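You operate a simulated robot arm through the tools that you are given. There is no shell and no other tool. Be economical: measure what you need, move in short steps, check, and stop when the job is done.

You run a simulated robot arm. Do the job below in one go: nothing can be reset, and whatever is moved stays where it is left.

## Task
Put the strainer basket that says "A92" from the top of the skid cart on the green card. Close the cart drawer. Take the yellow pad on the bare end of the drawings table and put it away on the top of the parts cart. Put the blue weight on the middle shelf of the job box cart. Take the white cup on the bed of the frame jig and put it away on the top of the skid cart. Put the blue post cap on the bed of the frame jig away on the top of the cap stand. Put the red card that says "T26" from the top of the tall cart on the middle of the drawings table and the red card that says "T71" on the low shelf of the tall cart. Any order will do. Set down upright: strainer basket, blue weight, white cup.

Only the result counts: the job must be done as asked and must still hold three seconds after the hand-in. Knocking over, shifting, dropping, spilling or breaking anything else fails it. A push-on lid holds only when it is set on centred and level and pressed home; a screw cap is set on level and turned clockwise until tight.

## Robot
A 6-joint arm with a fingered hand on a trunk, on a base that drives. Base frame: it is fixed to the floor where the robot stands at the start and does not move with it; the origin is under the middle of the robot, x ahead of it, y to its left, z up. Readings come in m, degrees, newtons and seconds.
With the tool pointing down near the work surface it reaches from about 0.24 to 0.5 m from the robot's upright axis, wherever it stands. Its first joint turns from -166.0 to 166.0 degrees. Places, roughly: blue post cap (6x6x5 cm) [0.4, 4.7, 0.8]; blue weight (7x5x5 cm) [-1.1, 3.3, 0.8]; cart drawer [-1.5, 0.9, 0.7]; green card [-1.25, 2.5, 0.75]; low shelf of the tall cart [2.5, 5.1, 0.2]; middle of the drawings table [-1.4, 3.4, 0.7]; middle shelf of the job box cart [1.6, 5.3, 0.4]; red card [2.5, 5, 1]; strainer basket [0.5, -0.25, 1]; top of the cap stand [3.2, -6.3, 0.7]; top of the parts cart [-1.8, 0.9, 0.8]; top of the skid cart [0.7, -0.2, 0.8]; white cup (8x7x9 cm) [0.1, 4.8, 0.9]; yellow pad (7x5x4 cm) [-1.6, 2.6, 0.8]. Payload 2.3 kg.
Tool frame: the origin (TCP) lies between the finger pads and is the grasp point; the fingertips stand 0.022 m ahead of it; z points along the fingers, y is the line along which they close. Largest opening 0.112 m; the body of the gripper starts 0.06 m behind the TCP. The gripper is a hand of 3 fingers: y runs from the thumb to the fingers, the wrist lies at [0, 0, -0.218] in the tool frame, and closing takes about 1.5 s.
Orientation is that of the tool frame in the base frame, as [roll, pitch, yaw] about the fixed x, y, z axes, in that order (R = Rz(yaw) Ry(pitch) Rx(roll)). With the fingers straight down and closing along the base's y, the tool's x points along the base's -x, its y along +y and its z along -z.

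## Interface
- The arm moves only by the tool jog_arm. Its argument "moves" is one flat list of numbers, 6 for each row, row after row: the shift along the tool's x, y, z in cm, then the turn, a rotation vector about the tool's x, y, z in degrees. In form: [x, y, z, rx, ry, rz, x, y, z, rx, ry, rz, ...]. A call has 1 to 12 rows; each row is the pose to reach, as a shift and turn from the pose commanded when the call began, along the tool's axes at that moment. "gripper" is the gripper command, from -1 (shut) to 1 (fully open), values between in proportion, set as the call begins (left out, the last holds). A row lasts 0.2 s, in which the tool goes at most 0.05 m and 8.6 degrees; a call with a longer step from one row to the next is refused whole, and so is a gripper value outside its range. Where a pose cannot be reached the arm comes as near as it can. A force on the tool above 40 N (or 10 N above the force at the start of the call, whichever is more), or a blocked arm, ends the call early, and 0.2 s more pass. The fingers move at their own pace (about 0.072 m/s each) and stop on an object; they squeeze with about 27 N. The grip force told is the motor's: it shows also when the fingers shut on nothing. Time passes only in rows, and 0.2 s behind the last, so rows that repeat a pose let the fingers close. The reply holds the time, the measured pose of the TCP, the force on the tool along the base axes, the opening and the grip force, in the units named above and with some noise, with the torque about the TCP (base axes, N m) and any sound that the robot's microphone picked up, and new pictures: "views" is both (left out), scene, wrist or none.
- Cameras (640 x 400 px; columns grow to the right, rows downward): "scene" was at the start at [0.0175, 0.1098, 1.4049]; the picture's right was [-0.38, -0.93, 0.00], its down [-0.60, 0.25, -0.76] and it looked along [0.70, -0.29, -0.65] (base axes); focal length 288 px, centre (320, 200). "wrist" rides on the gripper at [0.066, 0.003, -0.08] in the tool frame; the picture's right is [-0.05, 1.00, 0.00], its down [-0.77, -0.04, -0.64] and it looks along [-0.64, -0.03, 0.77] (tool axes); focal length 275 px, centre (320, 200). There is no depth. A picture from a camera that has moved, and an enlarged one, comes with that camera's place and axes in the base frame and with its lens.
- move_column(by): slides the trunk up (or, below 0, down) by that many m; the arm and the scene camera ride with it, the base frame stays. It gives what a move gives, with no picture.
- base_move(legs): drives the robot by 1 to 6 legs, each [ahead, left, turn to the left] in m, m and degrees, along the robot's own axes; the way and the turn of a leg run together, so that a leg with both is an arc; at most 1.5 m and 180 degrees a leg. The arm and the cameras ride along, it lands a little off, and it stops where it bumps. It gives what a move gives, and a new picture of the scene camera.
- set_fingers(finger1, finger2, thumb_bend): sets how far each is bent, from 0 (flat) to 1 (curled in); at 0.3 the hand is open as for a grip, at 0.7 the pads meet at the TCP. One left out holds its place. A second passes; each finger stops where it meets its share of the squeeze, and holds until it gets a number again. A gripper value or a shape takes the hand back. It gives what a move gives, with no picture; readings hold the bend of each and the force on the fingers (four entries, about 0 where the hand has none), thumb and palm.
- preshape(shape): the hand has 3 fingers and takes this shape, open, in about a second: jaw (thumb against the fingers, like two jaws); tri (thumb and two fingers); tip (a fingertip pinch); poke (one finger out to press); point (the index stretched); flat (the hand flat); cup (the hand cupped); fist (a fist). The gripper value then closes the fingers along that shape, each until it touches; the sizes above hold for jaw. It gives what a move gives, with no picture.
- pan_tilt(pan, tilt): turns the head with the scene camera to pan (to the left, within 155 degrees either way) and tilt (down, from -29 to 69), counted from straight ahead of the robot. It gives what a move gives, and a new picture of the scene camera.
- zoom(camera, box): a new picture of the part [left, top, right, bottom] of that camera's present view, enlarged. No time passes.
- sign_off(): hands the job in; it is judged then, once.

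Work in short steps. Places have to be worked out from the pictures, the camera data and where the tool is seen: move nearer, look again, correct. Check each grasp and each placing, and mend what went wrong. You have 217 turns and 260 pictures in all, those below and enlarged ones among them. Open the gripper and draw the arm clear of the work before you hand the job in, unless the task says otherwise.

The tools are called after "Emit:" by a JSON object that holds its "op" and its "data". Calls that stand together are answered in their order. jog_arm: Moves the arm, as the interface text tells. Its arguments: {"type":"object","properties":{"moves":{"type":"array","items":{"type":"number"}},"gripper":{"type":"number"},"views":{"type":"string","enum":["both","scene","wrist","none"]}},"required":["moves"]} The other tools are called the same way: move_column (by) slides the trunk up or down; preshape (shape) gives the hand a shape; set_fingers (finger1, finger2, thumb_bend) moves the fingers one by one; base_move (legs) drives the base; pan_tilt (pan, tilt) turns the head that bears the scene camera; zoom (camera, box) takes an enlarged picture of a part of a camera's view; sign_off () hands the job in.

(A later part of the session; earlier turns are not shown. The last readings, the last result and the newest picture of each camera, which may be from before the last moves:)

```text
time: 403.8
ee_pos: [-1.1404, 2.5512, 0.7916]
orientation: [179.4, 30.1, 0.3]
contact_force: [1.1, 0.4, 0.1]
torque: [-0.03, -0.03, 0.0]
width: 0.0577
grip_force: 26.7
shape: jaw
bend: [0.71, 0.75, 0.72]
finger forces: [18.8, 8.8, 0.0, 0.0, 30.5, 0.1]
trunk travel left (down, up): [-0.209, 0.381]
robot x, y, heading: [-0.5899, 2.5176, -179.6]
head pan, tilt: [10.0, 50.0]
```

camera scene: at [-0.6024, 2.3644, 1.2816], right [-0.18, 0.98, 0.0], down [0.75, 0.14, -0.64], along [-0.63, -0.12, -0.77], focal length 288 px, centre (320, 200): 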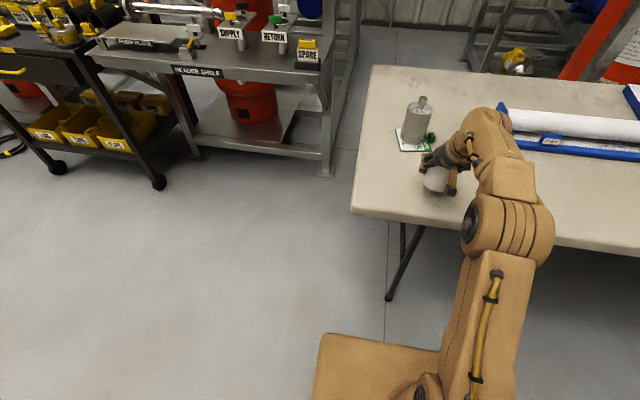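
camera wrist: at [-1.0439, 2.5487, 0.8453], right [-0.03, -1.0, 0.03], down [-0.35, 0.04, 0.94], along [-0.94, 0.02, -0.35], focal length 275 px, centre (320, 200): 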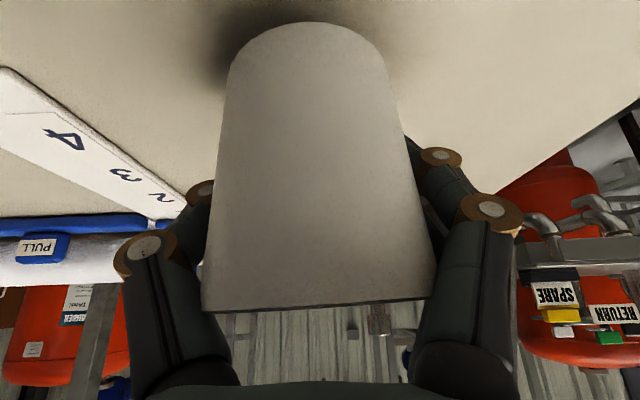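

Emit:
{"op": "jog_arm", "data": {"moves": [0.15, 0, 0.26, 0, 0, 0, 0.3, 0, 0.52, 0, 0, 0, 0.4, 0, 0.7, 0, 0, 0], "views": "wrist"}}

```text
time: 404.6
ee_pos: [-1.1403, 2.5517, 0.7836]
orientation: [179.2, 30.2, 0.3]
contact_force: [-0.4, 0.4, 5.7]
torque: [-0.1, 0.02, -0.02]
width: 0.0576
grip_force: 27.0
shape: jaw
bend: [0.7, 0.75, 0.72]
finger forces: [19.3, 9.8, 0.1, 0.0, 32.3, 0.1]
trunk travel left (down, up): [-0.209, 0.381]
robot x, y, heading: [-0.5858, 2.5186, -179.2]
head pan, tilt: [10.0, 50.0]
camera wrist: at [-1.0436, 2.5484, 0.8208], right [-0.03, -1.0, 0.03], down [-0.35, 0.04, 0.94], along [-0.94, 0.02, -0.35], focal length 275 px, centre (320, 200)
```

wrist: 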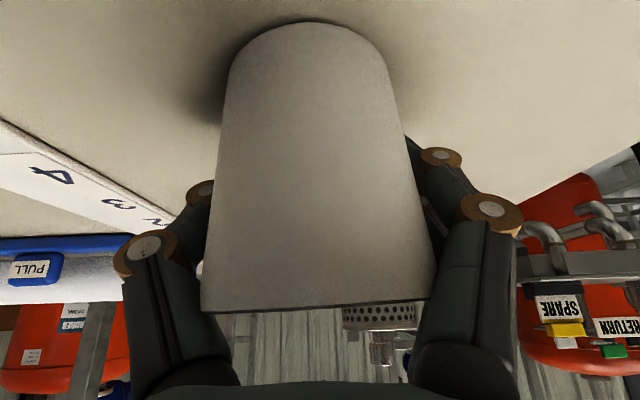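

Contact. Release fully, raise, untilt and move nearer for a vertical grip.

Emit:
{"op": "jog_arm", "data": {"moves": [0, 0, 0, 0, 0, 0, 0, 0, 0, 0, 0, 0, 0, 0, 0, 0, 0, 0, 0, 0, 0, 0, 0, 0, 0, 0, 0, 0, 0, 0], "gripper": 1, "views": "none"}}

Emit:
{"op": "move_column", "data": {"by": 0.22}}

Emit:
{"op": "jog_arm", "data": {"moves": [1, 0, -2, 0, 7, 0, 2, 0, -4, 0, 14, 0, 3, 0, -6, 0, 21, 0, 4, 0, -8, 0, 28, 0, 5, 0, -9, 0, 30, 0], "views": "none"}}

Emit:
{"op": "pan_tilt", "data": {"pan": 10, "tilt": 50}}

```text
time: 405.8
ee_pos: [-1.1406, 2.5518, 0.7843]
orientation: [179.2, 30.2, 0.3]
contact_force: [0.6, 0.7, 1.8]
torque: [-0.04, 0.0, 0.01]
width: 0.1119
grip_force: 0.1
shape: jaw
bend: [0.3, 0.3, 0.3]
finger forces: [0.0, 1.0, 0.0, 0.0, 1.4, 0.0]
trunk travel left (down, up): [-0.209, 0.381]
robot x, y, heading: [-0.5838, 2.5174, -179.6]
head pan, tilt: [10.0, 50.0]
```

```text
time: 408.1
ee_pos: [-1.141, 2.5507, 1.0044]
orientation: [179.3, 30.1, 0.3]
contact_force: [0.7, -0.1, 0.8]
torque: [0.03, 0.0, 0.01]
width: 0.112
grip_force: 0.0
shape: jaw
bend: [0.3, 0.3, 0.3]
finger forces: [0.0, 0.1, 0.1, 0.0, 0.0, 0.1]
trunk travel left (down, up): [-0.429, 0.161]
robot x, y, heading: [-0.5841, 2.5172, -179.6]
head pan, tilt: [10.0, 50.0]
```

```text
time: 409.3
ee_pos: [-1.0529, 2.5741, 1.041]
orientation: [179.5, 1.4, 0.7]
contact_force: [0.6, -1.1, 0.1]
torque: [-0.04, 0.01, 0.0]
width: 0.1119
grip_force: 0.0
shape: jaw
bend: [0.3, 0.3, 0.3]
finger forces: [0.0, 0.0, 0.0, 0.1, 0.0, 0.0]
out of reach, approached as far as the arm can: row 4, 5
trunk travel left (down, up): [-0.429, 0.161]
robot x, y, heading: [-0.589, 2.5185, -179.3]
head pan, tilt: [10.0, 50.0]
```

```text
time: 409.9
ee_pos: [-1.0522, 2.5755, 1.041]
orientation: [179.5, 1.6, 0.7]
contact_force: [-0.8, 0.4, 1.3]
torque: [-0.02, 0.0, 0.02]
width: 0.1117
grip_force: 0.0
shape: jaw
bend: [0.3, 0.3, 0.3]
finger forces: [0.0, 0.0, 0.0, 0.0, 0.0, 0.0]
trunk travel left (down, up): [-0.429, 0.161]
robot x, y, heading: [-0.588, 2.5179, -179.4]
head pan, tilt: [10.0, 50.0]
camera scene: at [-0.6023, 2.3645, 1.5016], right [-0.18, 0.98, 0.0], down [0.75, 0.14, -0.64], along [-0.63, -0.12, -0.77], focal length 288 px, centre (320, 200)
```

scene: 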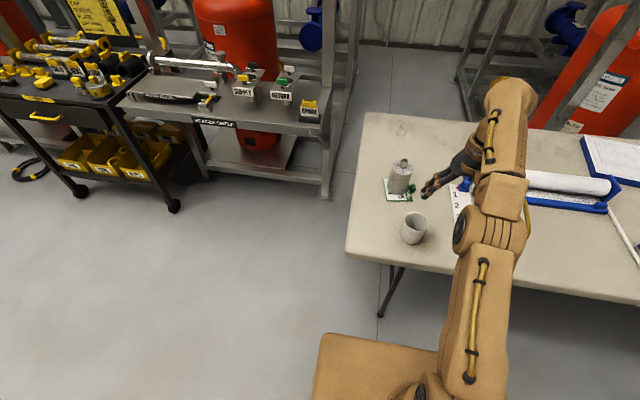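

Cup stands upright at about (-1.137, 2.545). Pull the arm in 6 cm, align y, and drive ahead so the hand is above it.

Emit:
{"op": "jog_arm", "data": {"moves": [2, 1, -1, 0, -1, 0, 4, 2, -1.5, 0, -1.5, 0, 6, 2.9, -1.5, 0, -1.5, 0, 6, 2.9, -1.5, 0, -1.5, 0], "views": "none"}}

Emit:
{"op": "base_move", "data": {"legs": [[0.145, 0, 0]]}}

Emit:
{"op": "zoom", "data": {"camera": "wrist", "box": [0, 0, 640, 400]}}

```text
time: 410.9
ee_pos: [-1.0381, 2.513, 1.0637]
orientation: [179.6, 0.6, -0.1]
contact_force: [1.2, 0.3, -1.2]
torque: [0.07, 0.0, 0.01]
width: 0.1118
grip_force: 0.0
shape: jaw
bend: [0.3, 0.3, 0.3]
finger forces: [0.0, 0.1, 0.0, 0.0, 0.1, 0.0]
out of reach, approached as far as the arm can: row 1, 2, 3, 4
trunk travel left (down, up): [-0.429, 0.161]
robot x, y, heading: [-0.5905, 2.5221, -179.3]
head pan, tilt: [10.0, 50.0]
```

```text
time: 412.2
ee_pos: [-1.1859, 2.5138, 1.0631]
orientation: [179.3, 0.5, -0.2]
contact_force: [0.5, 0.1, -0.4]
torque: [0.02, -0.01, 0.0]
width: 0.1119
grip_force: 0.0
shape: jaw
bend: [0.3, 0.3, 0.3]
finger forces: [0.1, 0.1, 0.0, 0.0, 0.0, 0.0]
trunk travel left (down, up): [-0.429, 0.161]
robot x, y, heading: [-0.7363, 2.5201, -179.4]
head pan, tilt: [10.0, 50.0]
camera scene: at [-0.7492, 2.3628, 1.5015], right [-0.18, 0.98, 0.0], down [0.75, 0.14, -0.64], along [-0.63, -0.12, -0.77], focal length 288 px, centre (320, 200)
```

scene: 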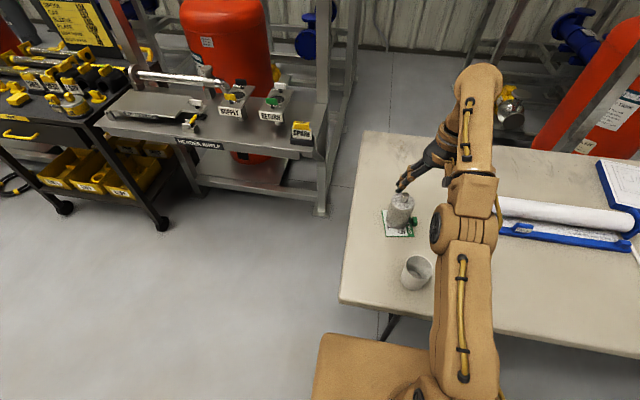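

```text
1.00 times, centred on (320, 200) of wrist (not enlarged: the box is as wide or as high as the picture)
camera zoom: at [-1.1189, 2.51, 1.1433], right [-0.05, -1.0, 0.01], down [-0.76, 0.04, 0.64], along [-0.64, 0.02, -0.77], focal length 275 px, centre (320, 200)
```

zoom: 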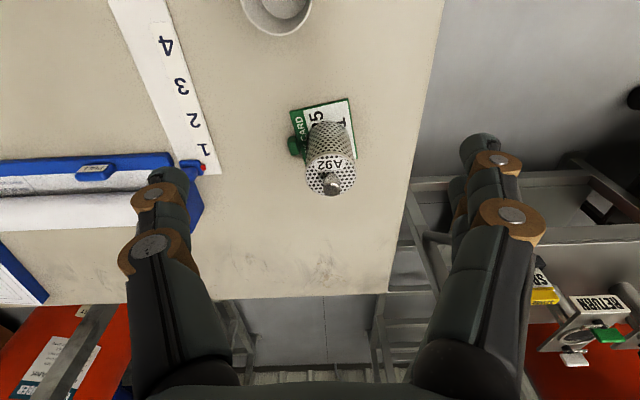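

The arm is stretched high again. Pull in and down together to bend the elbow.

Emit:
{"op": "jog_arm", "data": {"moves": [1.5, -0.7, 2, 0, 0, 0, 3, -1.5, 4, 0, 0, 0, 4, -2.5, 6, 0, 0, 0, 5, -3, 8, 0, 0, 0, 5, -3, 9, 0, 0, 0]}}

```text
time: 413.4
ee_pos: [-1.1858, 2.5139, 1.0639]
orientation: [179.3, 0.6, 0.0]
contact_force: [0.4, 0.0, -0.7]
torque: [0.02, -0.01, 0.03]
width: 0.1119
grip_force: 0.0
shape: jaw
bend: [0.3, 0.3, 0.3]
finger forces: [0.0, 0.0, 0.1, 0.0, 0.0, 0.1]
out of reach, approached as far as the arm can: row 1, 2, 3, 4, 5
trunk travel left (down, up): [-0.429, 0.161]
robot x, y, heading: [-0.7314, 2.5184, -179.0]
head pan, tilt: [10.0, 50.0]
camera scene: at [-0.748, 2.3628, 1.5016], right [-0.18, 0.98, 0.0], down [0.75, 0.14, -0.64], along [-0.63, -0.12, -0.77], focal length 288 px, centre (320, 200)
camera wrist: at [-1.118, 2.51, 1.1437], right [-0.05, -1.0, 0.01], down [-0.76, 0.04, 0.64], along [-0.64, 0.02, -0.77], focal length 275 px, centre (320, 200)
```

scene: 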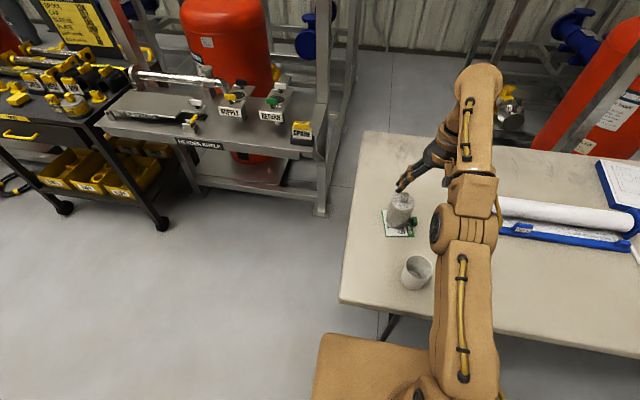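
wrist: 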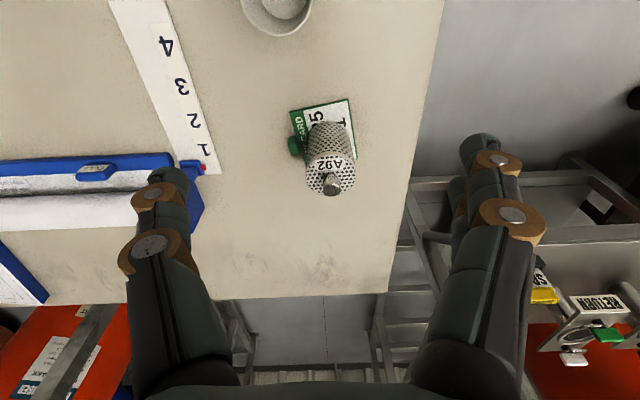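

Back the base away first, then command a larger pull-in with a slight pitch to free the elbow.

Emit:
{"op": "base_move", "data": {"legs": [[-0.3, 0, 0]]}}

Emit:
{"op": "jog_arm", "data": {"moves": [3, 0, 1, 0, 2, 0, 6, 0, 2, 0, 4.6, 0, 9, 0, 3, 0, 6, 0, 12, 0, 4, 0, 6, 0, 15, 0, 6, 0, 6, 0, 15, 0, 6, 0, 3, 0], "views": "scene"}}

```text
time: 415.5
ee_pos: [-0.8858, 2.5167, 1.0639]
orientation: [179.3, 0.6, -0.1]
contact_force: [0.4, -0.2, 0.5]
torque: [-0.01, 0.01, -0.02]
width: 0.112
grip_force: 0.0
shape: jaw
bend: [0.3, 0.3, 0.3]
finger forces: [0.1, 0.0, 0.0, 0.0, 0.0, 0.1]
trunk travel left (down, up): [-0.429, 0.161]
robot x, y, heading: [-0.4337, 2.5208, -179.3]
head pan, tilt: [10.0, 50.0]
camera scene: at [-0.449, 2.366, 1.5016], right [-0.18, 0.98, 0.0], down [0.75, 0.14, -0.64], along [-0.63, -0.12, -0.77], focal length 288 px, centre (320, 200)
```

scene: 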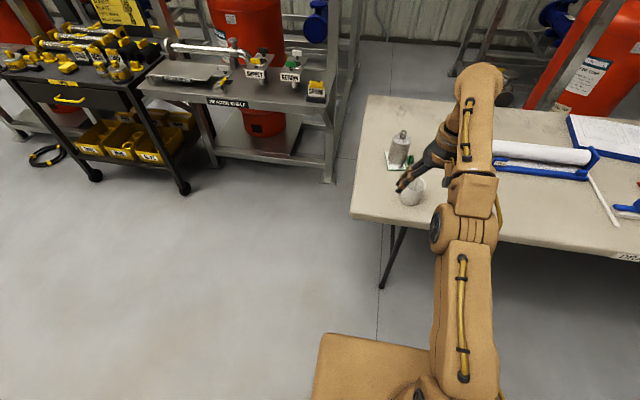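

```text
time: 416.9
ee_pos: [-0.7378, 2.5153, 1.0027]
orientation: [179.4, -2.3, -0.1]
contact_force: [0.3, 0.7, -0.8]
torque: [-0.01, 0.01, -0.03]
width: 0.112
grip_force: 0.1
shape: jaw
bend: [0.3, 0.3, 0.3]
finger forces: [0.0, 0.0, 0.1, 0.0, 0.1, 0.0]
out of reach, approached as far as the arm can: row 1, 2, 3
trunk travel left (down, up): [-0.429, 0.161]
robot x, y, heading: [-0.4354, 2.5204, -179.4]
head pan, tilt: [10.0, 50.0]
camera scene: at [-0.4498, 2.3657, 1.5015], right [-0.18, 0.98, 0.0], down [0.75, 0.14, -0.64], along [-0.63, -0.12, -0.77], focal length 288 px, centre (320, 200)
```

scene: 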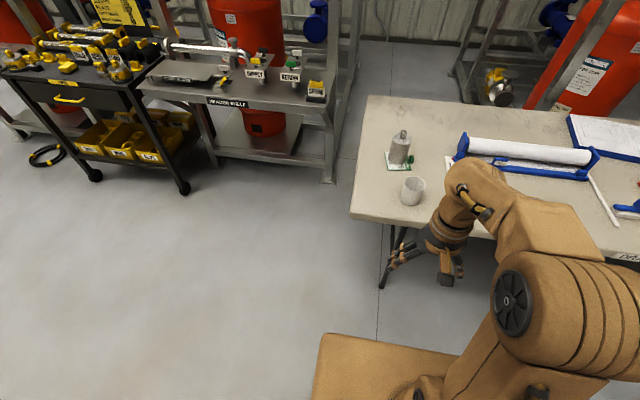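

Freed. Extend to r≈0.40, align with the cup, and drive ahead 0.3 m.

Emit:
{"op": "jog_arm", "data": {"moves": [-3, -1, 0, 0, -2.3, 0, -6, -2, 0, 0, -2.3, 0, -9.5, -3, 0, 0, -2.3, 0], "views": "none"}}

Emit:
{"op": "base_move", "data": {"legs": [[0.28, 0, 0]]}}

Emit:
{"op": "zoom", "data": {"camera": "wrist", "box": [0, 0, 640, 400]}}

```text
time: 417.7
ee_pos: [-0.8334, 2.5458, 0.9973]
orientation: [179.2, -0.1, -0.2]
contact_force: [0.2, -0.6, 0.4]
torque: [-0.02, -0.01, -0.03]
width: 0.1121
grip_force: 0.1
shape: jaw
bend: [0.3, 0.3, 0.3]
finger forces: [0.0, 0.0, 0.0, 0.1, 0.0, 0.1]
trunk travel left (down, up): [-0.429, 0.161]
robot x, y, heading: [-0.434, 2.5179, -179.1]
head pan, tilt: [10.0, 50.0]
```

```text
time: 419.6
ee_pos: [-1.1125, 2.5445, 0.9977]
orientation: [179.3, -0.1, -0.4]
contact_force: [0.7, -0.2, 0.1]
torque: [0.01, -0.03, 0.0]
width: 0.1121
grip_force: 0.1
shape: jaw
bend: [0.3, 0.3, 0.3]
finger forces: [0.0, 0.0, 0.0, 0.0, 0.0, 0.0]
trunk travel left (down, up): [-0.429, 0.161]
robot x, y, heading: [-0.7129, 2.5143, -179.5]
head pan, tilt: [10.0, 50.0]
camera scene: at [-0.731, 2.3638, 1.5015], right [-0.18, 0.98, 0.0], down [0.75, 0.14, -0.64], along [-0.63, -0.12, -0.77], focal length 288 px, centre (320, 200)
```

scene: 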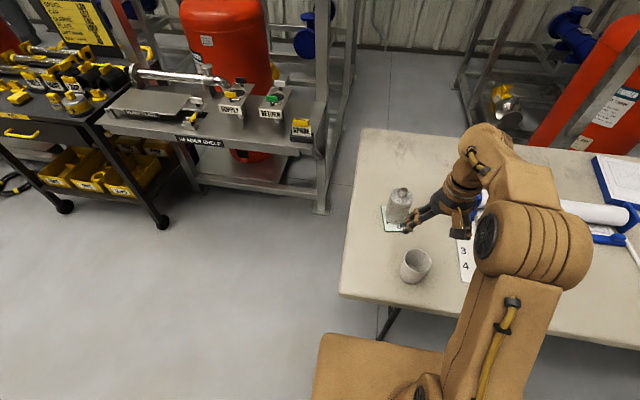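

```text
1.00 times, centred on (320, 200) of wrist (not enlarged: the box is as wide or as high as the picture)
camera zoom: at [-1.0472, 2.5413, 1.0785], right [-0.05, -1.0, 0.01], down [-0.77, 0.05, 0.63], along [-0.63, 0.02, -0.77], focal length 275 px, centre (320, 200)
```

zoom: 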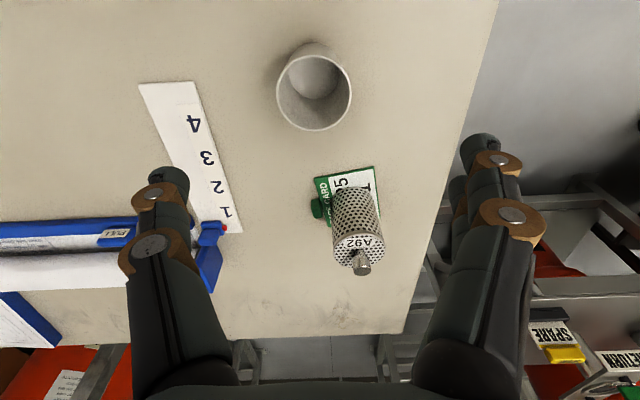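

Cup centre (-1.128, 2.547). Correct 1.5 cm and lower the trunk 0.2.

Emit:
{"op": "jog_arm", "data": {"moves": [-1.5, -0.2, 0, 0, 0, 0], "views": "none"}}

Emit:
{"op": "move_column", "data": {"by": -0.15}}

Emit:
{"op": "zoom", "data": {"camera": "wrist", "box": [0, 0, 640, 400]}}

```text
time: 420.1
ee_pos: [-1.126, 2.5467, 0.9975]
orientation: [179.3, -0.1, -0.3]
contact_force: [0.0, -0.4, -1.1]
torque: [-0.01, 0.01, -0.05]
width: 0.1123
grip_force: 0.1
shape: jaw
bend: [0.3, 0.3, 0.3]
finger forces: [0.0, 0.0, 0.0, 0.0, 0.0, 0.0]
trunk travel left (down, up): [-0.429, 0.161]
robot x, y, heading: [-0.715, 2.5146, -179.6]
head pan, tilt: [10.0, 50.0]
```

```text
time: 421.8
ee_pos: [-1.1282, 2.547, 0.8475]
orientation: [179.3, -0.1, -0.2]
contact_force: [-0.2, 1.3, -0.2]
torque: [-0.02, -0.01, 0.01]
width: 0.1123
grip_force: 0.1
shape: jaw
bend: [0.3, 0.3, 0.3]
finger forces: [0.0, 0.0, 0.0, 0.0, 0.1, 0.0]
trunk travel left (down, up): [-0.279, 0.311]
robot x, y, heading: [-0.7159, 2.5177, -179.8]
head pan, tilt: [10.0, 50.0]
```

```text
1.00 times, centred on (320, 200) of wrist (not enlarged: the box is as wide or as high as the picture)
camera zoom: at [-1.0613, 2.5432, 0.9285], right [-0.05, -1.0, 0.01], down [-0.77, 0.05, 0.63], along [-0.63, 0.02, -0.77], focal length 275 px, centre (320, 200)
```

zoom: 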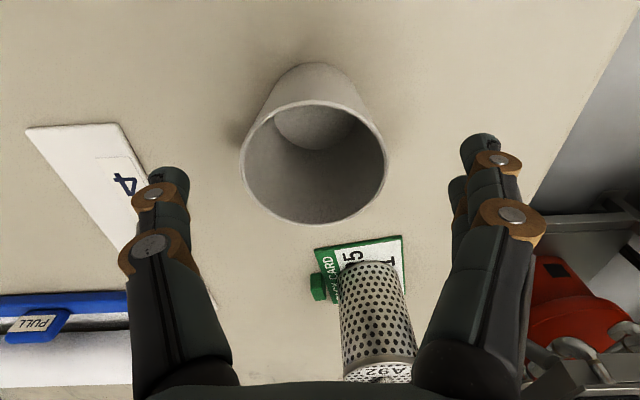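

Centred. Lower 5 cm and close.

Emit:
{"op": "move_column", "data": {"by": -0.048}}

Emit:
{"op": "jog_arm", "data": {"moves": [0, 0, 0, 0, 0, 0, 0, 0, 0, 0, 0, 0, 0, 0, 0, 0, 0, 0, 0, 0, 0, 0, 0, 0, 0, 0, 0, 0, 0, 0], "gripper": -1, "views": "none"}}

Emit:
{"op": "move_column", "data": {"by": 0.3}}

Emit:
{"op": "zoom", "data": {"camera": "wrist", "box": [0, 0, 640, 400]}}

```text
time: 422.7
ee_pos: [-1.1269, 2.5476, 0.7992]
orientation: [179.2, -0.1, -0.3]
contact_force: [-0.5, 1.0, 0.0]
torque: [-0.02, -0.01, -0.01]
width: 0.112
grip_force: 0.0
shape: jaw
bend: [0.3, 0.3, 0.3]
finger forces: [0.1, 0.0, 0.0, 0.0, 0.0, 0.0]
trunk travel left (down, up): [-0.231, 0.359]
robot x, y, heading: [-0.7139, 2.5167, -179.5]
head pan, tilt: [10.0, 50.0]
```

```text
time: 423.9
ee_pos: [-1.1266, 2.5461, 0.8003]
orientation: [179.3, -0.1, -0.3]
contact_force: [0.2, -0.1, 1.1]
torque: [-0.03, -0.03, 0.02]
width: 0.0559
grip_force: 27.1
shape: jaw
bend: [0.73, 0.72, 0.7]
finger forces: [11.8, 13.0, 0.1, 0.2, 24.0, 0.1]
trunk travel left (down, up): [-0.231, 0.359]
robot x, y, heading: [-0.7152, 2.5135, -179.7]
head pan, tilt: [10.0, 50.0]
```

```text
time: 426.9
ee_pos: [-1.1263, 2.5465, 1.099]
orientation: [179.3, -0.2, -0.2]
contact_force: [0.3, 0.3, -1.6]
torque: [0.0, 0.03, 0.01]
width: 0.0559
grip_force: 26.7
shape: jaw
bend: [0.73, 0.72, 0.7]
finger forces: [11.8, 12.9, 0.0, 0.0, 23.9, 0.0]
trunk travel left (down, up): [-0.531, 0.059]
robot x, y, heading: [-0.7132, 2.515, -179.5]
head pan, tilt: [10.0, 50.0]
```

```text
1.00 times, centred on (320, 200) of wrist (not enlarged: the box is as wide or as high as the picture)
camera zoom: at [-1.0614, 2.5432, 1.1805], right [-0.05, -1.0, 0.01], down [-0.77, 0.05, 0.63], along [-0.63, 0.02, -0.77], focal length 275 px, centre (320, 200)
```

zoom: 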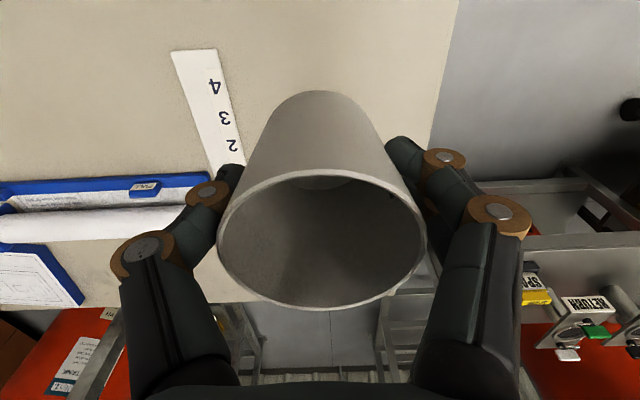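

Cup is held neatly. Drive back to the skid cart.

Emit:
{"op": "base_move", "data": {"legs": [[-0.45, 0, 0], [0, 0, -90], [-1.4, 0, 0], [-1.25, 0, 0], [0, 0, -90]]}}

Emit:
{"op": "pan_tilt", "data": {"pan": -15, "tilt": 45}}

```text
time: 449.8
ee_pos: [0.1637, -0.1626, 1.0992]
orientation: [179.4, -0.2, 179.8]
contact_force: [0.8, -0.5, -0.4]
torque: [0.0, 0.05, 0.01]
width: 0.0551
grip_force: 26.9
shape: jaw
bend: [0.73, 0.72, 0.7]
finger forces: [9.9, 12.3, 0.0, 0.1, 23.8, 0.1]
trunk travel left (down, up): [-0.531, 0.059]
robot x, y, heading: [-0.2487, -0.1327, 0.6]
head pan, tilt: [10.0, 50.0]
camera scene: at [-0.2346, 0.0221, 1.6036], right [0.18, -0.98, 0.0], down [-0.75, -0.14, -0.64], along [0.63, 0.12, -0.77], focal length 288 px, centre (320, 200)
```

scene: 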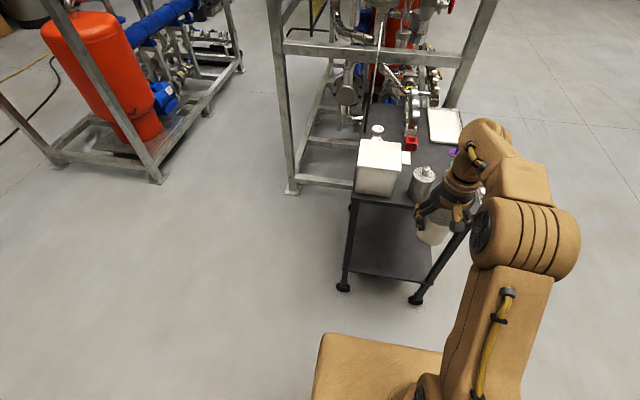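

```text
time: 450.6
ee_pos: [0.1637, -0.1621, 1.0993]
orientation: [179.4, -0.1, 179.6]
contact_force: [-1.3, 0.7, -1.2]
torque: [0.01, 0.02, -0.02]
width: 0.055
grip_force: 27.2
shape: jaw
bend: [0.73, 0.72, 0.7]
finger forces: [9.9, 12.3, 0.1, 0.0, 23.8, 0.1]
trunk travel left (down, up): [-0.531, 0.059]
robot x, y, heading: [-0.2511, -0.1316, 0.7]
head pan, tilt: [-15.0, 45.0]
camera scene: at [-0.2316, -0.0121, 1.6104], right [-0.25, -0.97, 0.0], down [-0.68, 0.18, -0.71], along [0.68, -0.18, -0.71], focal length 288 px, centre (320, 200)
```

scene: 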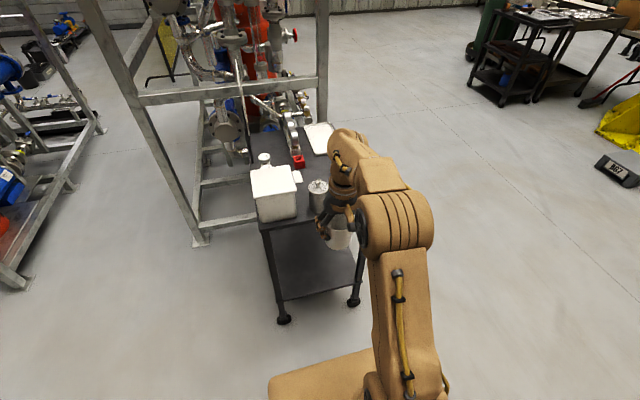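

Drive ahead so that the cup comes above A92's former spot (0.581, -0.193), well above A76.

Emit:
{"op": "base_move", "data": {"legs": [[0.2, -0.03, -0.7], [0.2, 0, 0]]}}

Emit:
{"op": "pan_tilt", "data": {"pan": 0, "tilt": 62}}

Emit:
{"op": "zoom", "data": {"camera": "wrist", "box": [0, 0, 640, 400]}}

```text
time: 453.4
ee_pos: [0.5587, -0.1983, 1.1003]
orientation: [179.2, -0.2, 178.9]
contact_force: [1.0, -0.4, -0.4]
torque: [0.0, -0.01, 0.01]
width: 0.0551
grip_force: 26.9
shape: jaw
bend: [0.73, 0.72, 0.7]
finger forces: [9.9, 12.3, 0.0, 0.0, 23.8, 0.1]
trunk travel left (down, up): [-0.531, 0.059]
robot x, y, heading: [0.1459, -0.1643, -0.5]
head pan, tilt: [-15.0, 45.0]
camera scene: at [0.1665, -0.0435, 1.6105], right [-0.26, -0.96, 0.0], down [-0.68, 0.19, -0.71], along [0.68, -0.19, -0.71], focal length 288 px, centre (320, 200)
```

scene: 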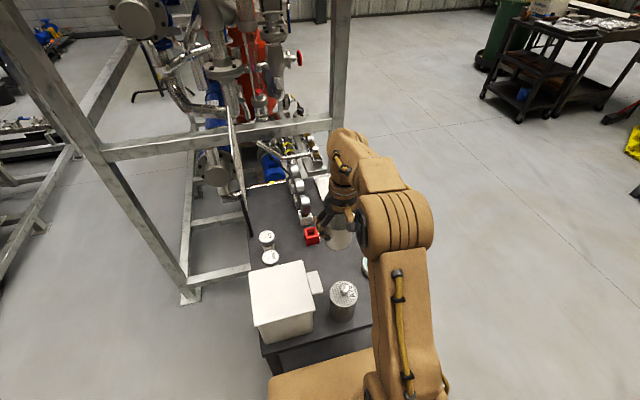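

```text
time: 454.2
ee_pos: [0.5587, -0.1986, 1.0998]
orientation: [179.4, -0.1, 178.9]
contact_force: [0.4, -1.0, 0.3]
torque: [0.01, -0.01, 0.05]
width: 0.0551
grip_force: 26.8
shape: jaw
bend: [0.73, 0.72, 0.7]
finger forces: [9.8, 12.3, 0.0, 0.0, 23.9, 0.0]
trunk travel left (down, up): [-0.531, 0.059]
robot x, y, heading: [0.1456, -0.162, -0.1]
head pan, tilt: [0.0, 62.0]
camera scene: at [0.1515, -0.0225, 1.5888], right [-0.01, -1.0, 0.0], down [-0.88, 0.01, -0.47], along [0.47, 0.0, -0.88], focal length 288 px, centre (320, 200)
```

scene: 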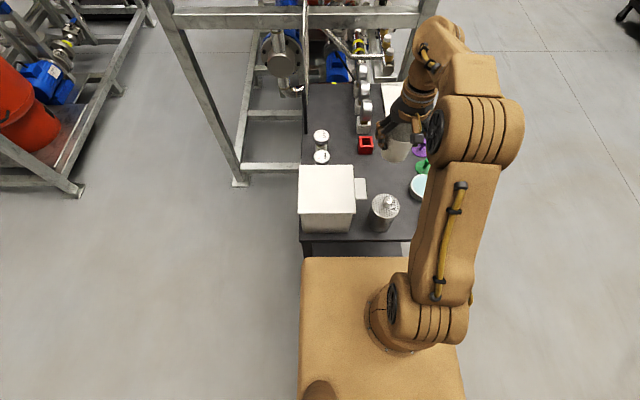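

```text
1.00 times, centred on (320, 200) of wrist (not enlarged: the box is as wide or as high as the picture)
camera zoom: at [0.4923, -0.1968, 1.1805], right [0.07, 1.0, 0.01], down [0.77, -0.06, 0.63], along [0.63, -0.03, -0.77], focal length 275 px, centre (320, 200)
```

zoom: 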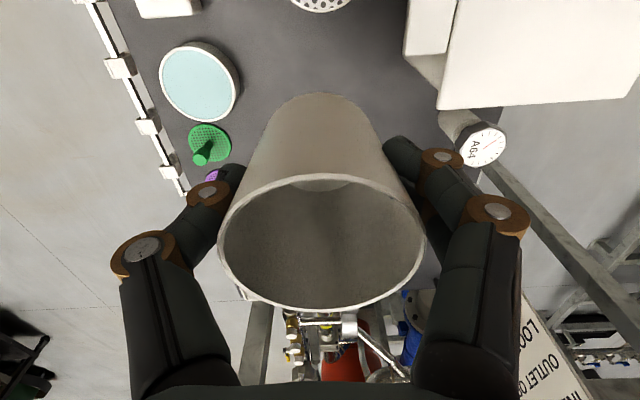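

Free space between A76 and the red block centres at about (0.605, -0.19). Drive 4.6 cm ahead and 0.8 cm left, then lower.

Emit:
{"op": "base_move", "data": {"legs": [[0.046, 0.009, 0]]}}

Emit:
{"op": "move_column", "data": {"by": -0.16}}

Emit:
{"op": "zoom", "data": {"camera": "scene", "box": [290, 80, 450, 260]}}

Emit:
{"op": "zoom", "data": {"camera": "wrist", "box": [0, 0, 640, 400]}}

```text
time: 455.1
ee_pos: [0.6063, -0.189, 1.0999]
orientation: [179.3, -0.2, 178.9]
contact_force: [1.0, -0.8, 0.0]
torque: [0.02, 0.07, -0.01]
width: 0.055
grip_force: 26.7
shape: jaw
bend: [0.73, 0.72, 0.7]
finger forces: [9.9, 12.3, 0.1, 0.0, 23.8, 0.0]
trunk travel left (down, up): [-0.531, 0.059]
robot x, y, heading: [0.1973, -0.1579, -0.6]
head pan, tilt: [0.0, 62.0]
camera scene: at [0.1993, -0.0133, 1.5887], right [-0.01, -1.0, 0.0], down [-0.88, 0.01, -0.47], along [0.47, 0.0, -0.88], focal length 288 px, centre (320, 200)
```

scene: 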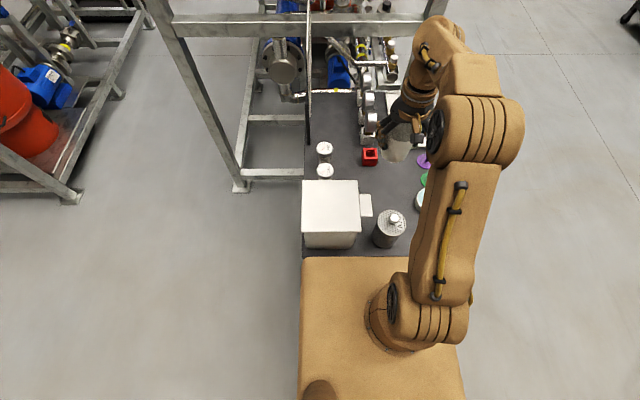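

```text
time: 457.0
ee_pos: [0.6048, -0.1911, 0.9399]
orientation: [179.3, -0.2, 178.8]
contact_force: [-0.2, 0.5, -1.2]
torque: [0.01, 0.0, -0.01]
width: 0.0554
grip_force: 26.8
shape: jaw
bend: [0.73, 0.72, 0.7]
finger forces: [9.9, 12.3, 0.0, 0.0, 23.7, 0.0]
trunk travel left (down, up): [-0.371, 0.219]
robot x, y, heading: [0.1963, -0.1573, -0.4]
head pan, tilt: [0.0, 62.0]
```

```text
2.22 times, centred on (370, 170) of scene
camera zoom: at [0.1975, -0.0137, 1.4287], right [-0.01, -1.0, 0.0], down [-0.88, 0.01, -0.47], along [0.47, 0.0, -0.88], focal length 640 px, centre (209, 267)
```

zoom: 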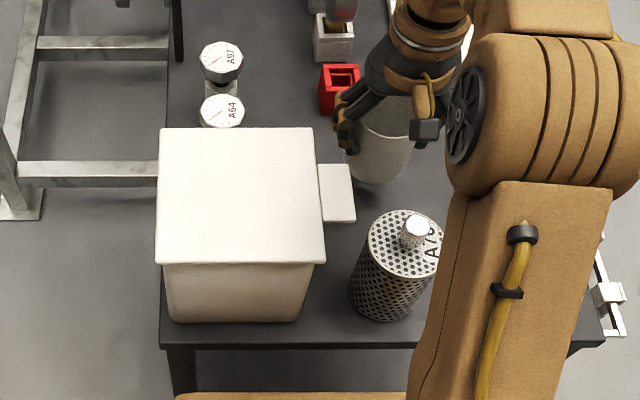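

```text
1.00 times, centred on (320, 200) of wrist (not enlarged: the box is as wide or as high as the picture)
camera zoom: at [0.5383, -0.1881, 1.0206], right [0.07, 1.0, 0.01], down [0.77, -0.06, 0.63], along [0.63, -0.03, -0.77], focal length 275 px, centre (320, 200)
```

zoom: 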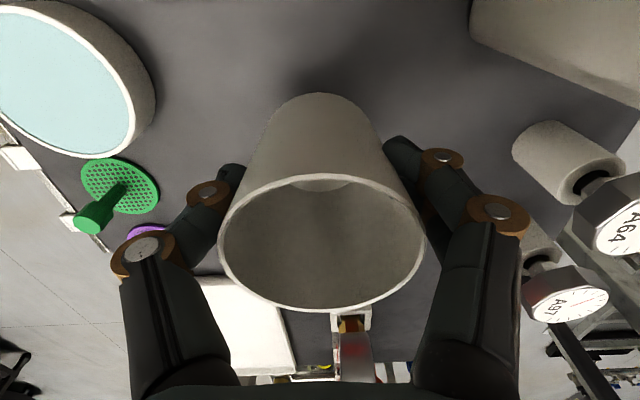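

All clear. Lower 4 cm, then small steps.

Emit:
{"op": "move_column", "data": {"by": -0.04}}

Emit:
{"op": "move_column", "data": {"by": -0.01}}

Emit:
{"op": "move_column", "data": {"by": -0.01}}

```text
time: 457.8
ee_pos: [0.6051, -0.1901, 0.8999]
orientation: [179.2, 0.0, 178.8]
contact_force: [0.6, 1.0, -0.5]
torque: [0.02, 0.01, -0.02]
width: 0.055
grip_force: 27.3
shape: jaw
bend: [0.73, 0.72, 0.7]
finger forces: [10.3, 12.8, 0.0, 0.0, 24.5, 0.0]
trunk travel left (down, up): [-0.331, 0.259]
robot x, y, heading: [0.1942, -0.1577, -0.5]
head pan, tilt: [0.0, 62.0]
```

```text
time: 458.4
ee_pos: [0.6025, -0.1905, 0.8924]
orientation: [179.3, 0.2, 178.9]
contact_force: [-0.8, -2.7, 31.4]
torque: [-0.1, 0.01, 0.08]
width: 0.0529
grip_force: 26.5
shape: jaw
bend: [0.75, 0.73, 0.72]
finger forces: [11.3, 13.3, 0.0, 0.0, 26.4, 0.0]
trunk travel left (down, up): [-0.321, 0.269]
robot x, y, heading: [0.1967, -0.1546, -0.4]
head pan, tilt: [0.0, 62.0]
```

```text
time: 459.0
ee_pos: [0.6025, -0.1895, 0.8817]
orientation: [179.4, 0.0, 178.9]
contact_force: [-5.2, -1.1, 28.9]
torque: [-0.07, 0.02, 0.03]
width: 0.0496
grip_force: 27.1
shape: jaw
bend: [0.76, 0.74, 0.73]
finger forces: [11.0, 14.2, 0.0, 0.1, 24.8, 0.0]
trunk travel left (down, up): [-0.311, 0.279]
robot x, y, heading: [0.1931, -0.154, -0.2]
head pan, tilt: [0.0, 62.0]
```

The cup is down (fingers slid a little). Open partway and raise.

Emit:
{"op": "jog_arm", "data": {"moves": [0, 0, 0, 0, 0, 0, 0, 0, 0, 0, 0, 0, 0, 0, 0, 0, 0, 0], "gripper": 0.55, "views": "wrist"}}

```text
time: 459.8
ee_pos: [0.6039, -0.1913, 0.88]
orientation: [179.3, -0.2, 178.9]
contact_force: [0.7, -0.4, -0.5]
torque: [-0.02, 0.01, -0.02]
width: 0.0865
grip_force: 0.1
shape: jaw
bend: [0.62, 0.62, 0.58]
finger forces: [0.0, 0.1, 0.1, 0.0, 0.0, 0.0]
trunk travel left (down, up): [-0.311, 0.279]
robot x, y, heading: [0.1937, -0.1558, -0.5]
head pan, tilt: [0.0, 62.0]
camera wrist: at [0.5384, -0.1881, 0.9601], right [0.07, 1.0, 0.01], down [0.77, -0.06, 0.63], along [0.63, -0.03, -0.77], focal length 275 px, centre (320, 200)
```

wrist: 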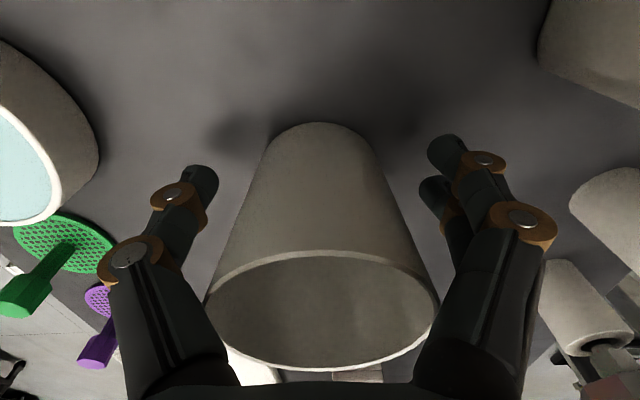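

Open fully (space is ample), then raise straight up.

Emit:
{"op": "jog_arm", "data": {"moves": [0, 0, 0, 0, 0, 0, 0, 0, 0, 0, 0, 0], "gripper": 0.9, "views": "none"}}

Emit:
{"op": "move_column", "data": {"by": 0.25}}

Emit:
{"op": "zoom", "data": {"camera": "wrist", "box": [0, 0, 640, 400]}}

```text
time: 460.4
ee_pos: [0.605, -0.1903, 0.8805]
orientation: [179.3, 0.0, 178.8]
contact_force: [0.3, 0.1, -0.6]
torque: [-0.02, 0.0, -0.02]
width: 0.1062
grip_force: 0.0
shape: jaw
bend: [0.4, 0.4, 0.37]
finger forces: [0.0, 0.1, 0.0, 0.0, 0.2, 0.1]
trunk travel left (down, up): [-0.311, 0.279]
robot x, y, heading: [0.1918, -0.1581, -0.9]
head pan, tilt: [0.0, 62.0]
```

```text
time: 462.9
ee_pos: [0.6051, -0.189, 1.1304]
orientation: [179.4, -0.1, 178.9]
contact_force: [0.3, 0.2, -0.3]
torque: [0.04, 0.01, 0.0]
width: 0.1063
grip_force: 0.0
shape: jaw
bend: [0.4, 0.4, 0.37]
finger forces: [0.0, 0.0, 0.1, 0.0, 0.1, 0.1]
trunk travel left (down, up): [-0.561, 0.029]
robot x, y, heading: [0.1913, -0.1545, -0.4]
head pan, tilt: [0.0, 62.0]
```

```text
1.00 times, centred on (320, 200) of wrist (not enlarged: the box is as wide or as high as the picture)
camera zoom: at [0.5384, -0.1881, 1.2105], right [0.07, 1.0, 0.01], down [0.77, -0.06, 0.63], along [0.63, -0.03, -0.77], focal length 275 px, centre (320, 200)
```

zoom: 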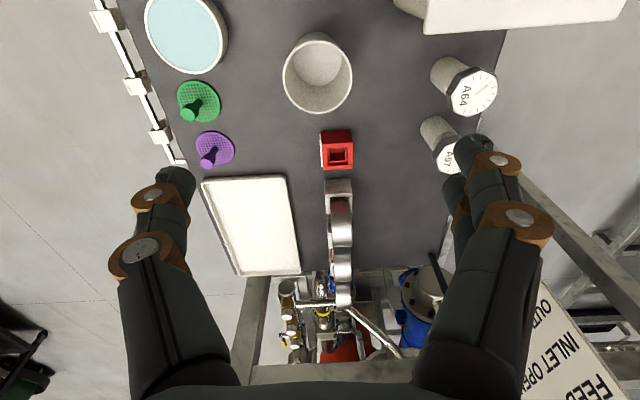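

The cup stands well on the skid cart. Now the blue post cap: drive back to the jig bench.

Emit:
{"op": "base_move", "data": {"legs": [[-0.45, 0, 0], [0, 0, 90], [1.45, 0, 0], [1.4, 0, 0], [0.75, -0.62, 0]]}}

Emit:
{"op": "pan_tilt", "data": {"pan": 10, "tilt": 45}}

```text
time: 487.5
ee_pos: [0.4872, 3.8452, 1.1293]
orientation: [179.3, -0.1, -92.4]
contact_force: [-0.1, 0.0, 0.1]
torque: [0.02, 0.03, -0.01]
width: 0.1064
grip_force: 0.0
shape: jaw
bend: [0.4, 0.4, 0.37]
finger forces: [0.0, 0.0, 0.0, 0.0, 0.0, 0.1]
trunk travel left (down, up): [-0.561, 0.029]
robot x, y, heading: [0.4436, 3.4361, 88.4]
head pan, tilt: [0.0, 62.0]
camera scene: at [0.3022, 3.4441, 1.6187], right [1.0, -0.03, 0.0], down [-0.03, -0.88, -0.47], along [0.01, 0.47, -0.88], focal length 288 px, centre (320, 200)
```

scene: 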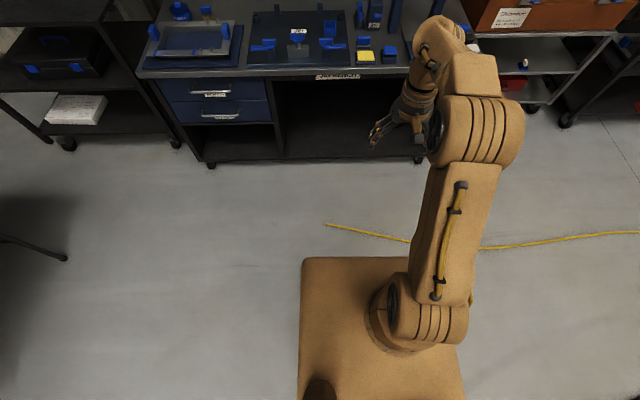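

```text
time: 488.3
ee_pos: [0.488, 3.8447, 1.1295]
orientation: [179.2, -0.1, -92.4]
contact_force: [-0.3, -0.1, 0.8]
torque: [0.01, 0.0, -0.01]
width: 0.1065
grip_force: 0.0
shape: jaw
bend: [0.4, 0.4, 0.37]
finger forces: [0.1, 0.0, 0.1, 0.0, 0.1, 0.1]
trunk travel left (down, up): [-0.561, 0.029]
robot x, y, heading: [0.4422, 3.4343, 88.3]
head pan, tilt: [10.0, 45.0]
camera scene: at [0.2884, 3.46, 1.6404], right [0.99, 0.14, 0.0], down [0.1, -0.7, -0.71], along [-0.1, 0.7, -0.71], focal length 288 px, centre (320, 200)
```

scene: 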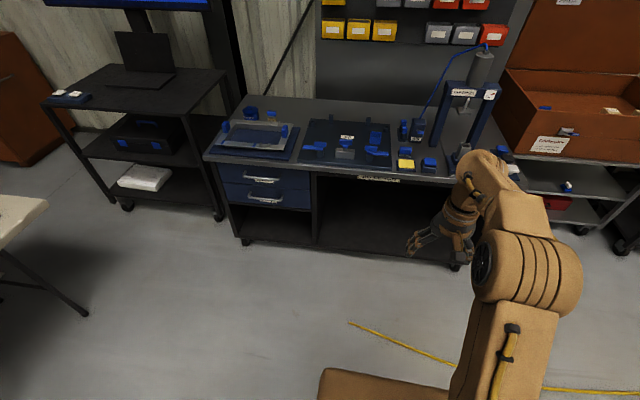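

Emit:
{"op": "zoom", "data": {"camera": "scene", "box": [290, 100, 450, 190]}}

```text
4.00 times, centred on (370, 145) of scene
camera zoom: at [0.2884, 3.46, 1.6404], right [0.99, 0.14, 0.0], down [0.1, -0.7, -0.71], along [-0.1, 0.7, -0.71], focal length 1152 px, centre (120, 420)
```

zoom: 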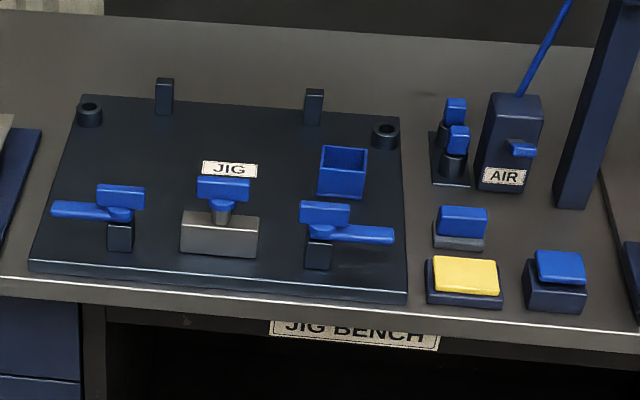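

The cap is the open blue box at about (0.395, 4.727); a clamp stands in front (y≈4.57, top ≈0.89). A 15° tilt suffices. Align the base and tilt.

Emit:
{"op": "base_move", "data": {"legs": [[0.0, 0.08, 1.6], [0.55, 0, 0]]}}

Emit:
{"op": "jog_arm", "data": {"moves": [-1.5, 0, 3, 0, -4, 0, -3, 0, 6, 0, -8, 0, -4.5, 0, 9, 0, -12, 0, -6.3, 0, 10, 0, -15, 0], "gripper": 1, "views": "wrist"}}

```text
time: 492.2
ee_pos: [0.398, 4.3972, 1.13]
orientation: [179.3, -0.1, -90.8]
contact_force: [-0.2, 1.0, -0.1]
torque: [0.0, 0.01, -0.06]
width: 0.1064
grip_force: 0.0
shape: jaw
bend: [0.4, 0.4, 0.37]
finger forces: [0.0, 0.0, 0.1, 0.0, 0.1, 0.0]
trunk travel left (down, up): [-0.561, 0.029]
robot x, y, heading: [0.3662, 3.9847, 89.9]
head pan, tilt: [10.0, 45.0]
camera scene: at [0.2088, 4.0062, 1.6405], right [0.99, 0.17, 0.0], down [0.12, -0.7, -0.71], along [-0.12, 0.7, -0.71], focal length 288 px, centre (320, 200)
```

scene: 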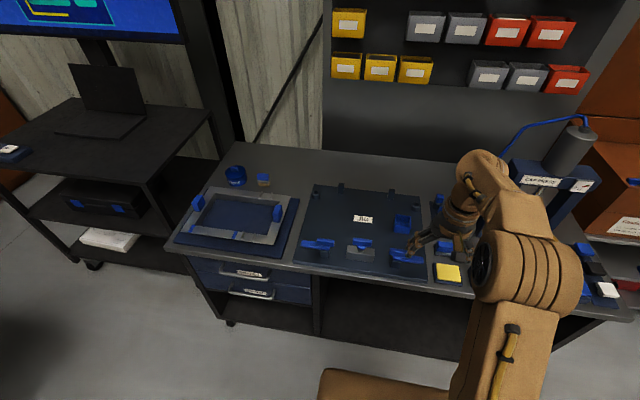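

```text
time: 493.2
ee_pos: [0.4018, 4.4631, 1.032]
orientation: [178.5, 14.9, -91.0]
contact_force: [-0.6, 1.2, 0.0]
torque: [0.01, 0.0, -0.01]
width: 0.1116
grip_force: 0.1
shape: jaw
bend: [0.3, 0.3, 0.3]
finger forces: [0.0, 0.1, 0.0, 0.0, 0.0, 0.0]
out of reach, approached as far as the arm can: row 3, 4
trunk travel left (down, up): [-0.561, 0.029]
robot x, y, heading: [0.3601, 3.9835, 89.6]
head pan, tilt: [10.0, 45.0]
camera wrist: at [0.3991, 4.3764, 1.0927], right [-1.0, 0.05, 0.04], down [0.06, 0.58, 0.81], along [0.02, 0.81, -0.58], focal length 275 px, centre (320, 200)
```

wrist: 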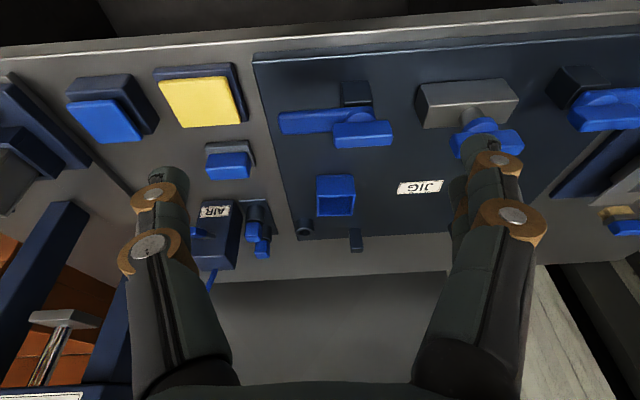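

Cap centre ≈ (0.382, 4.718). Drive ahead 0.252 m and 2 cm left.

Emit:
{"op": "base_move", "data": {"legs": [[0.252, 0.02, 0.3]]}}

Emit:
{"op": "move_column", "data": {"by": -0.09}}

Emit:
{"op": "zoom", "data": {"camera": "wrist", "box": [0, 0, 640, 400]}}

```text
time: 495.0
ee_pos: [0.3777, 4.7157, 1.032]
orientation: [178.5, 14.8, -90.6]
contact_force: [1.0, -0.3, 0.8]
torque: [-0.01, -0.02, -0.01]
width: 0.1121
grip_force: 0.0
shape: jaw
bend: [0.3, 0.3, 0.3]
finger forces: [0.1, 0.0, 0.1, 0.1, 0.1, 0.1]
trunk travel left (down, up): [-0.561, 0.029]
robot x, y, heading: [0.3464, 4.2388, 90.2]
head pan, tilt: [10.0, 45.0]
camera scene: at [0.1885, 4.2596, 1.6404], right [0.98, 0.18, 0.0], down [0.13, -0.7, -0.71], along [-0.12, 0.7, -0.71], focal length 288 px, centre (320, 200)
```

scene: 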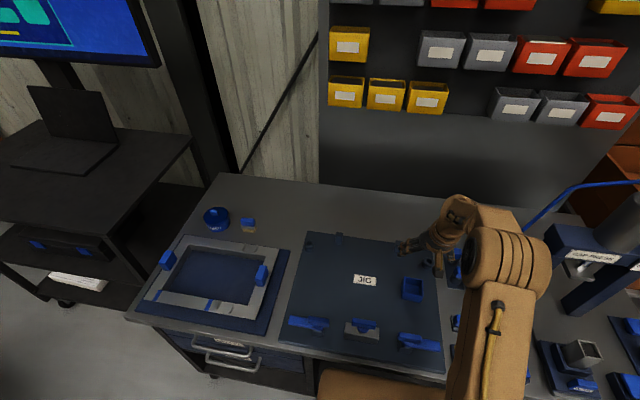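

```text
time: 496.2
ee_pos: [0.3787, 4.716, 0.9414]
orientation: [178.5, 14.8, -90.7]
contact_force: [-0.7, 0.6, -0.7]
torque: [-0.02, 0.0, -0.02]
width: 0.1118
grip_force: 0.1
shape: jaw
bend: [0.3, 0.3, 0.3]
finger forces: [0.0, 0.0, 0.1, 0.0, 0.0, 0.1]
trunk travel left (down, up): [-0.471, 0.119]
robot x, y, heading: [0.3451, 4.2413, 90.3]
head pan, tilt: [10.0, 45.0]
```

```text
1.00 times, centred on (320, 200) of wrist (not enlarged: the box is as wide or as high as the picture)
camera zoom: at [0.3769, 4.6299, 1.0031], right [-1.0, 0.05, 0.04], down [0.06, 0.58, 0.81], along [0.02, 0.81, -0.58], focal length 275 px, centre (320, 200)
```

zoom: 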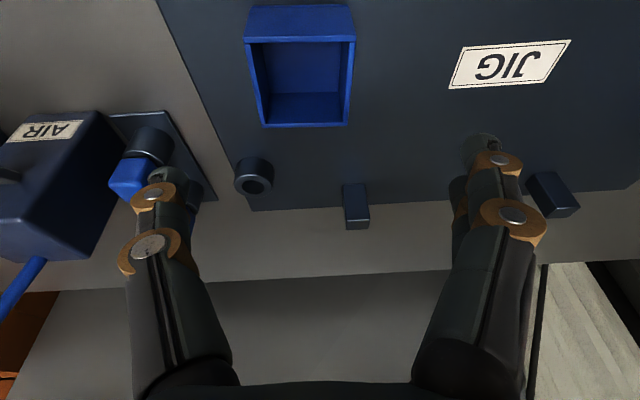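

Centred within 6 mm. Adjust and lower in steps.

Emit:
{"op": "jog_arm", "data": {"moves": [0, -0.6, 0, 0, 0, 0], "views": "none"}}

Emit:
{"op": "move_column", "data": {"by": -0.07}}

Emit:
{"op": "move_column", "data": {"by": -0.026}}

Emit:
{"op": "zoom", "data": {"camera": "wrist", "box": [0, 0, 640, 400]}}

```text
time: 496.6
ee_pos: [0.3859, 4.7155, 0.9414]
orientation: [178.4, 14.8, -90.7]
contact_force: [-0.4, -0.2, -0.2]
torque: [-0.01, 0.04, 0.03]
width: 0.1119
grip_force: 0.1
shape: jaw
bend: [0.3, 0.3, 0.3]
finger forces: [0.0, 0.0, 0.0, 0.1, 0.0, 0.0]
trunk travel left (down, up): [-0.471, 0.119]
robot x, y, heading: [0.3444, 4.239, 90.1]
head pan, tilt: [10.0, 45.0]
```

```text
time: 497.7
ee_pos: [0.3856, 4.7148, 0.872]
orientation: [178.4, 14.8, -90.7]
contact_force: [-0.3, 0.4, -0.6]
torque: [0.01, -0.04, -0.02]
width: 0.1118
grip_force: 0.1
shape: jaw
bend: [0.3, 0.3, 0.3]
finger forces: [0.0, 0.1, 0.0, 0.0, 0.1, 0.0]
trunk travel left (down, up): [-0.401, 0.189]
robot x, y, heading: [0.3425, 4.2414, 89.9]
head pan, tilt: [10.0, 45.0]
```

```text
time: 498.4
ee_pos: [0.3853, 4.7153, 0.8462]
orientation: [178.5, 14.8, -90.7]
contact_force: [-0.6, 0.1, 0.5]
torque: [0.01, 0.0, 0.0]
width: 0.1121
grip_force: 0.1
shape: jaw
bend: [0.3, 0.3, 0.3]
finger forces: [0.0, 0.0, 0.1, 0.0, 0.0, 0.1]
trunk travel left (down, up): [-0.375, 0.215]
robot x, y, heading: [0.3454, 4.2414, 90.4]
head pan, tilt: [10.0, 45.0]
```

```text
1.00 times, centred on (320, 200) of wrist (not enlarged: the box is as wide or as high as the picture)
camera zoom: at [0.3828, 4.6299, 0.907], right [-1.0, 0.05, 0.04], down [0.06, 0.58, 0.81], along [0.02, 0.81, -0.58], focal length 275 px, centre (320, 200)
```

zoom: 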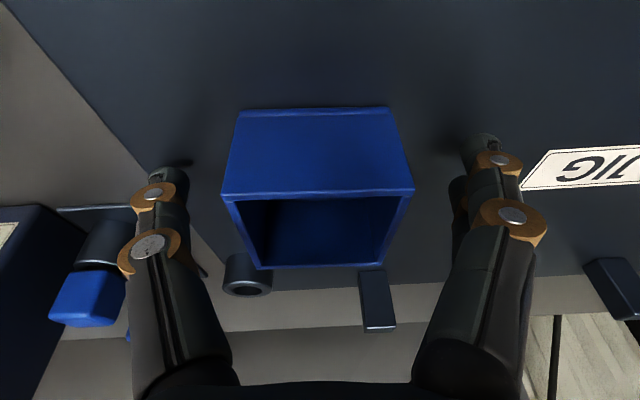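

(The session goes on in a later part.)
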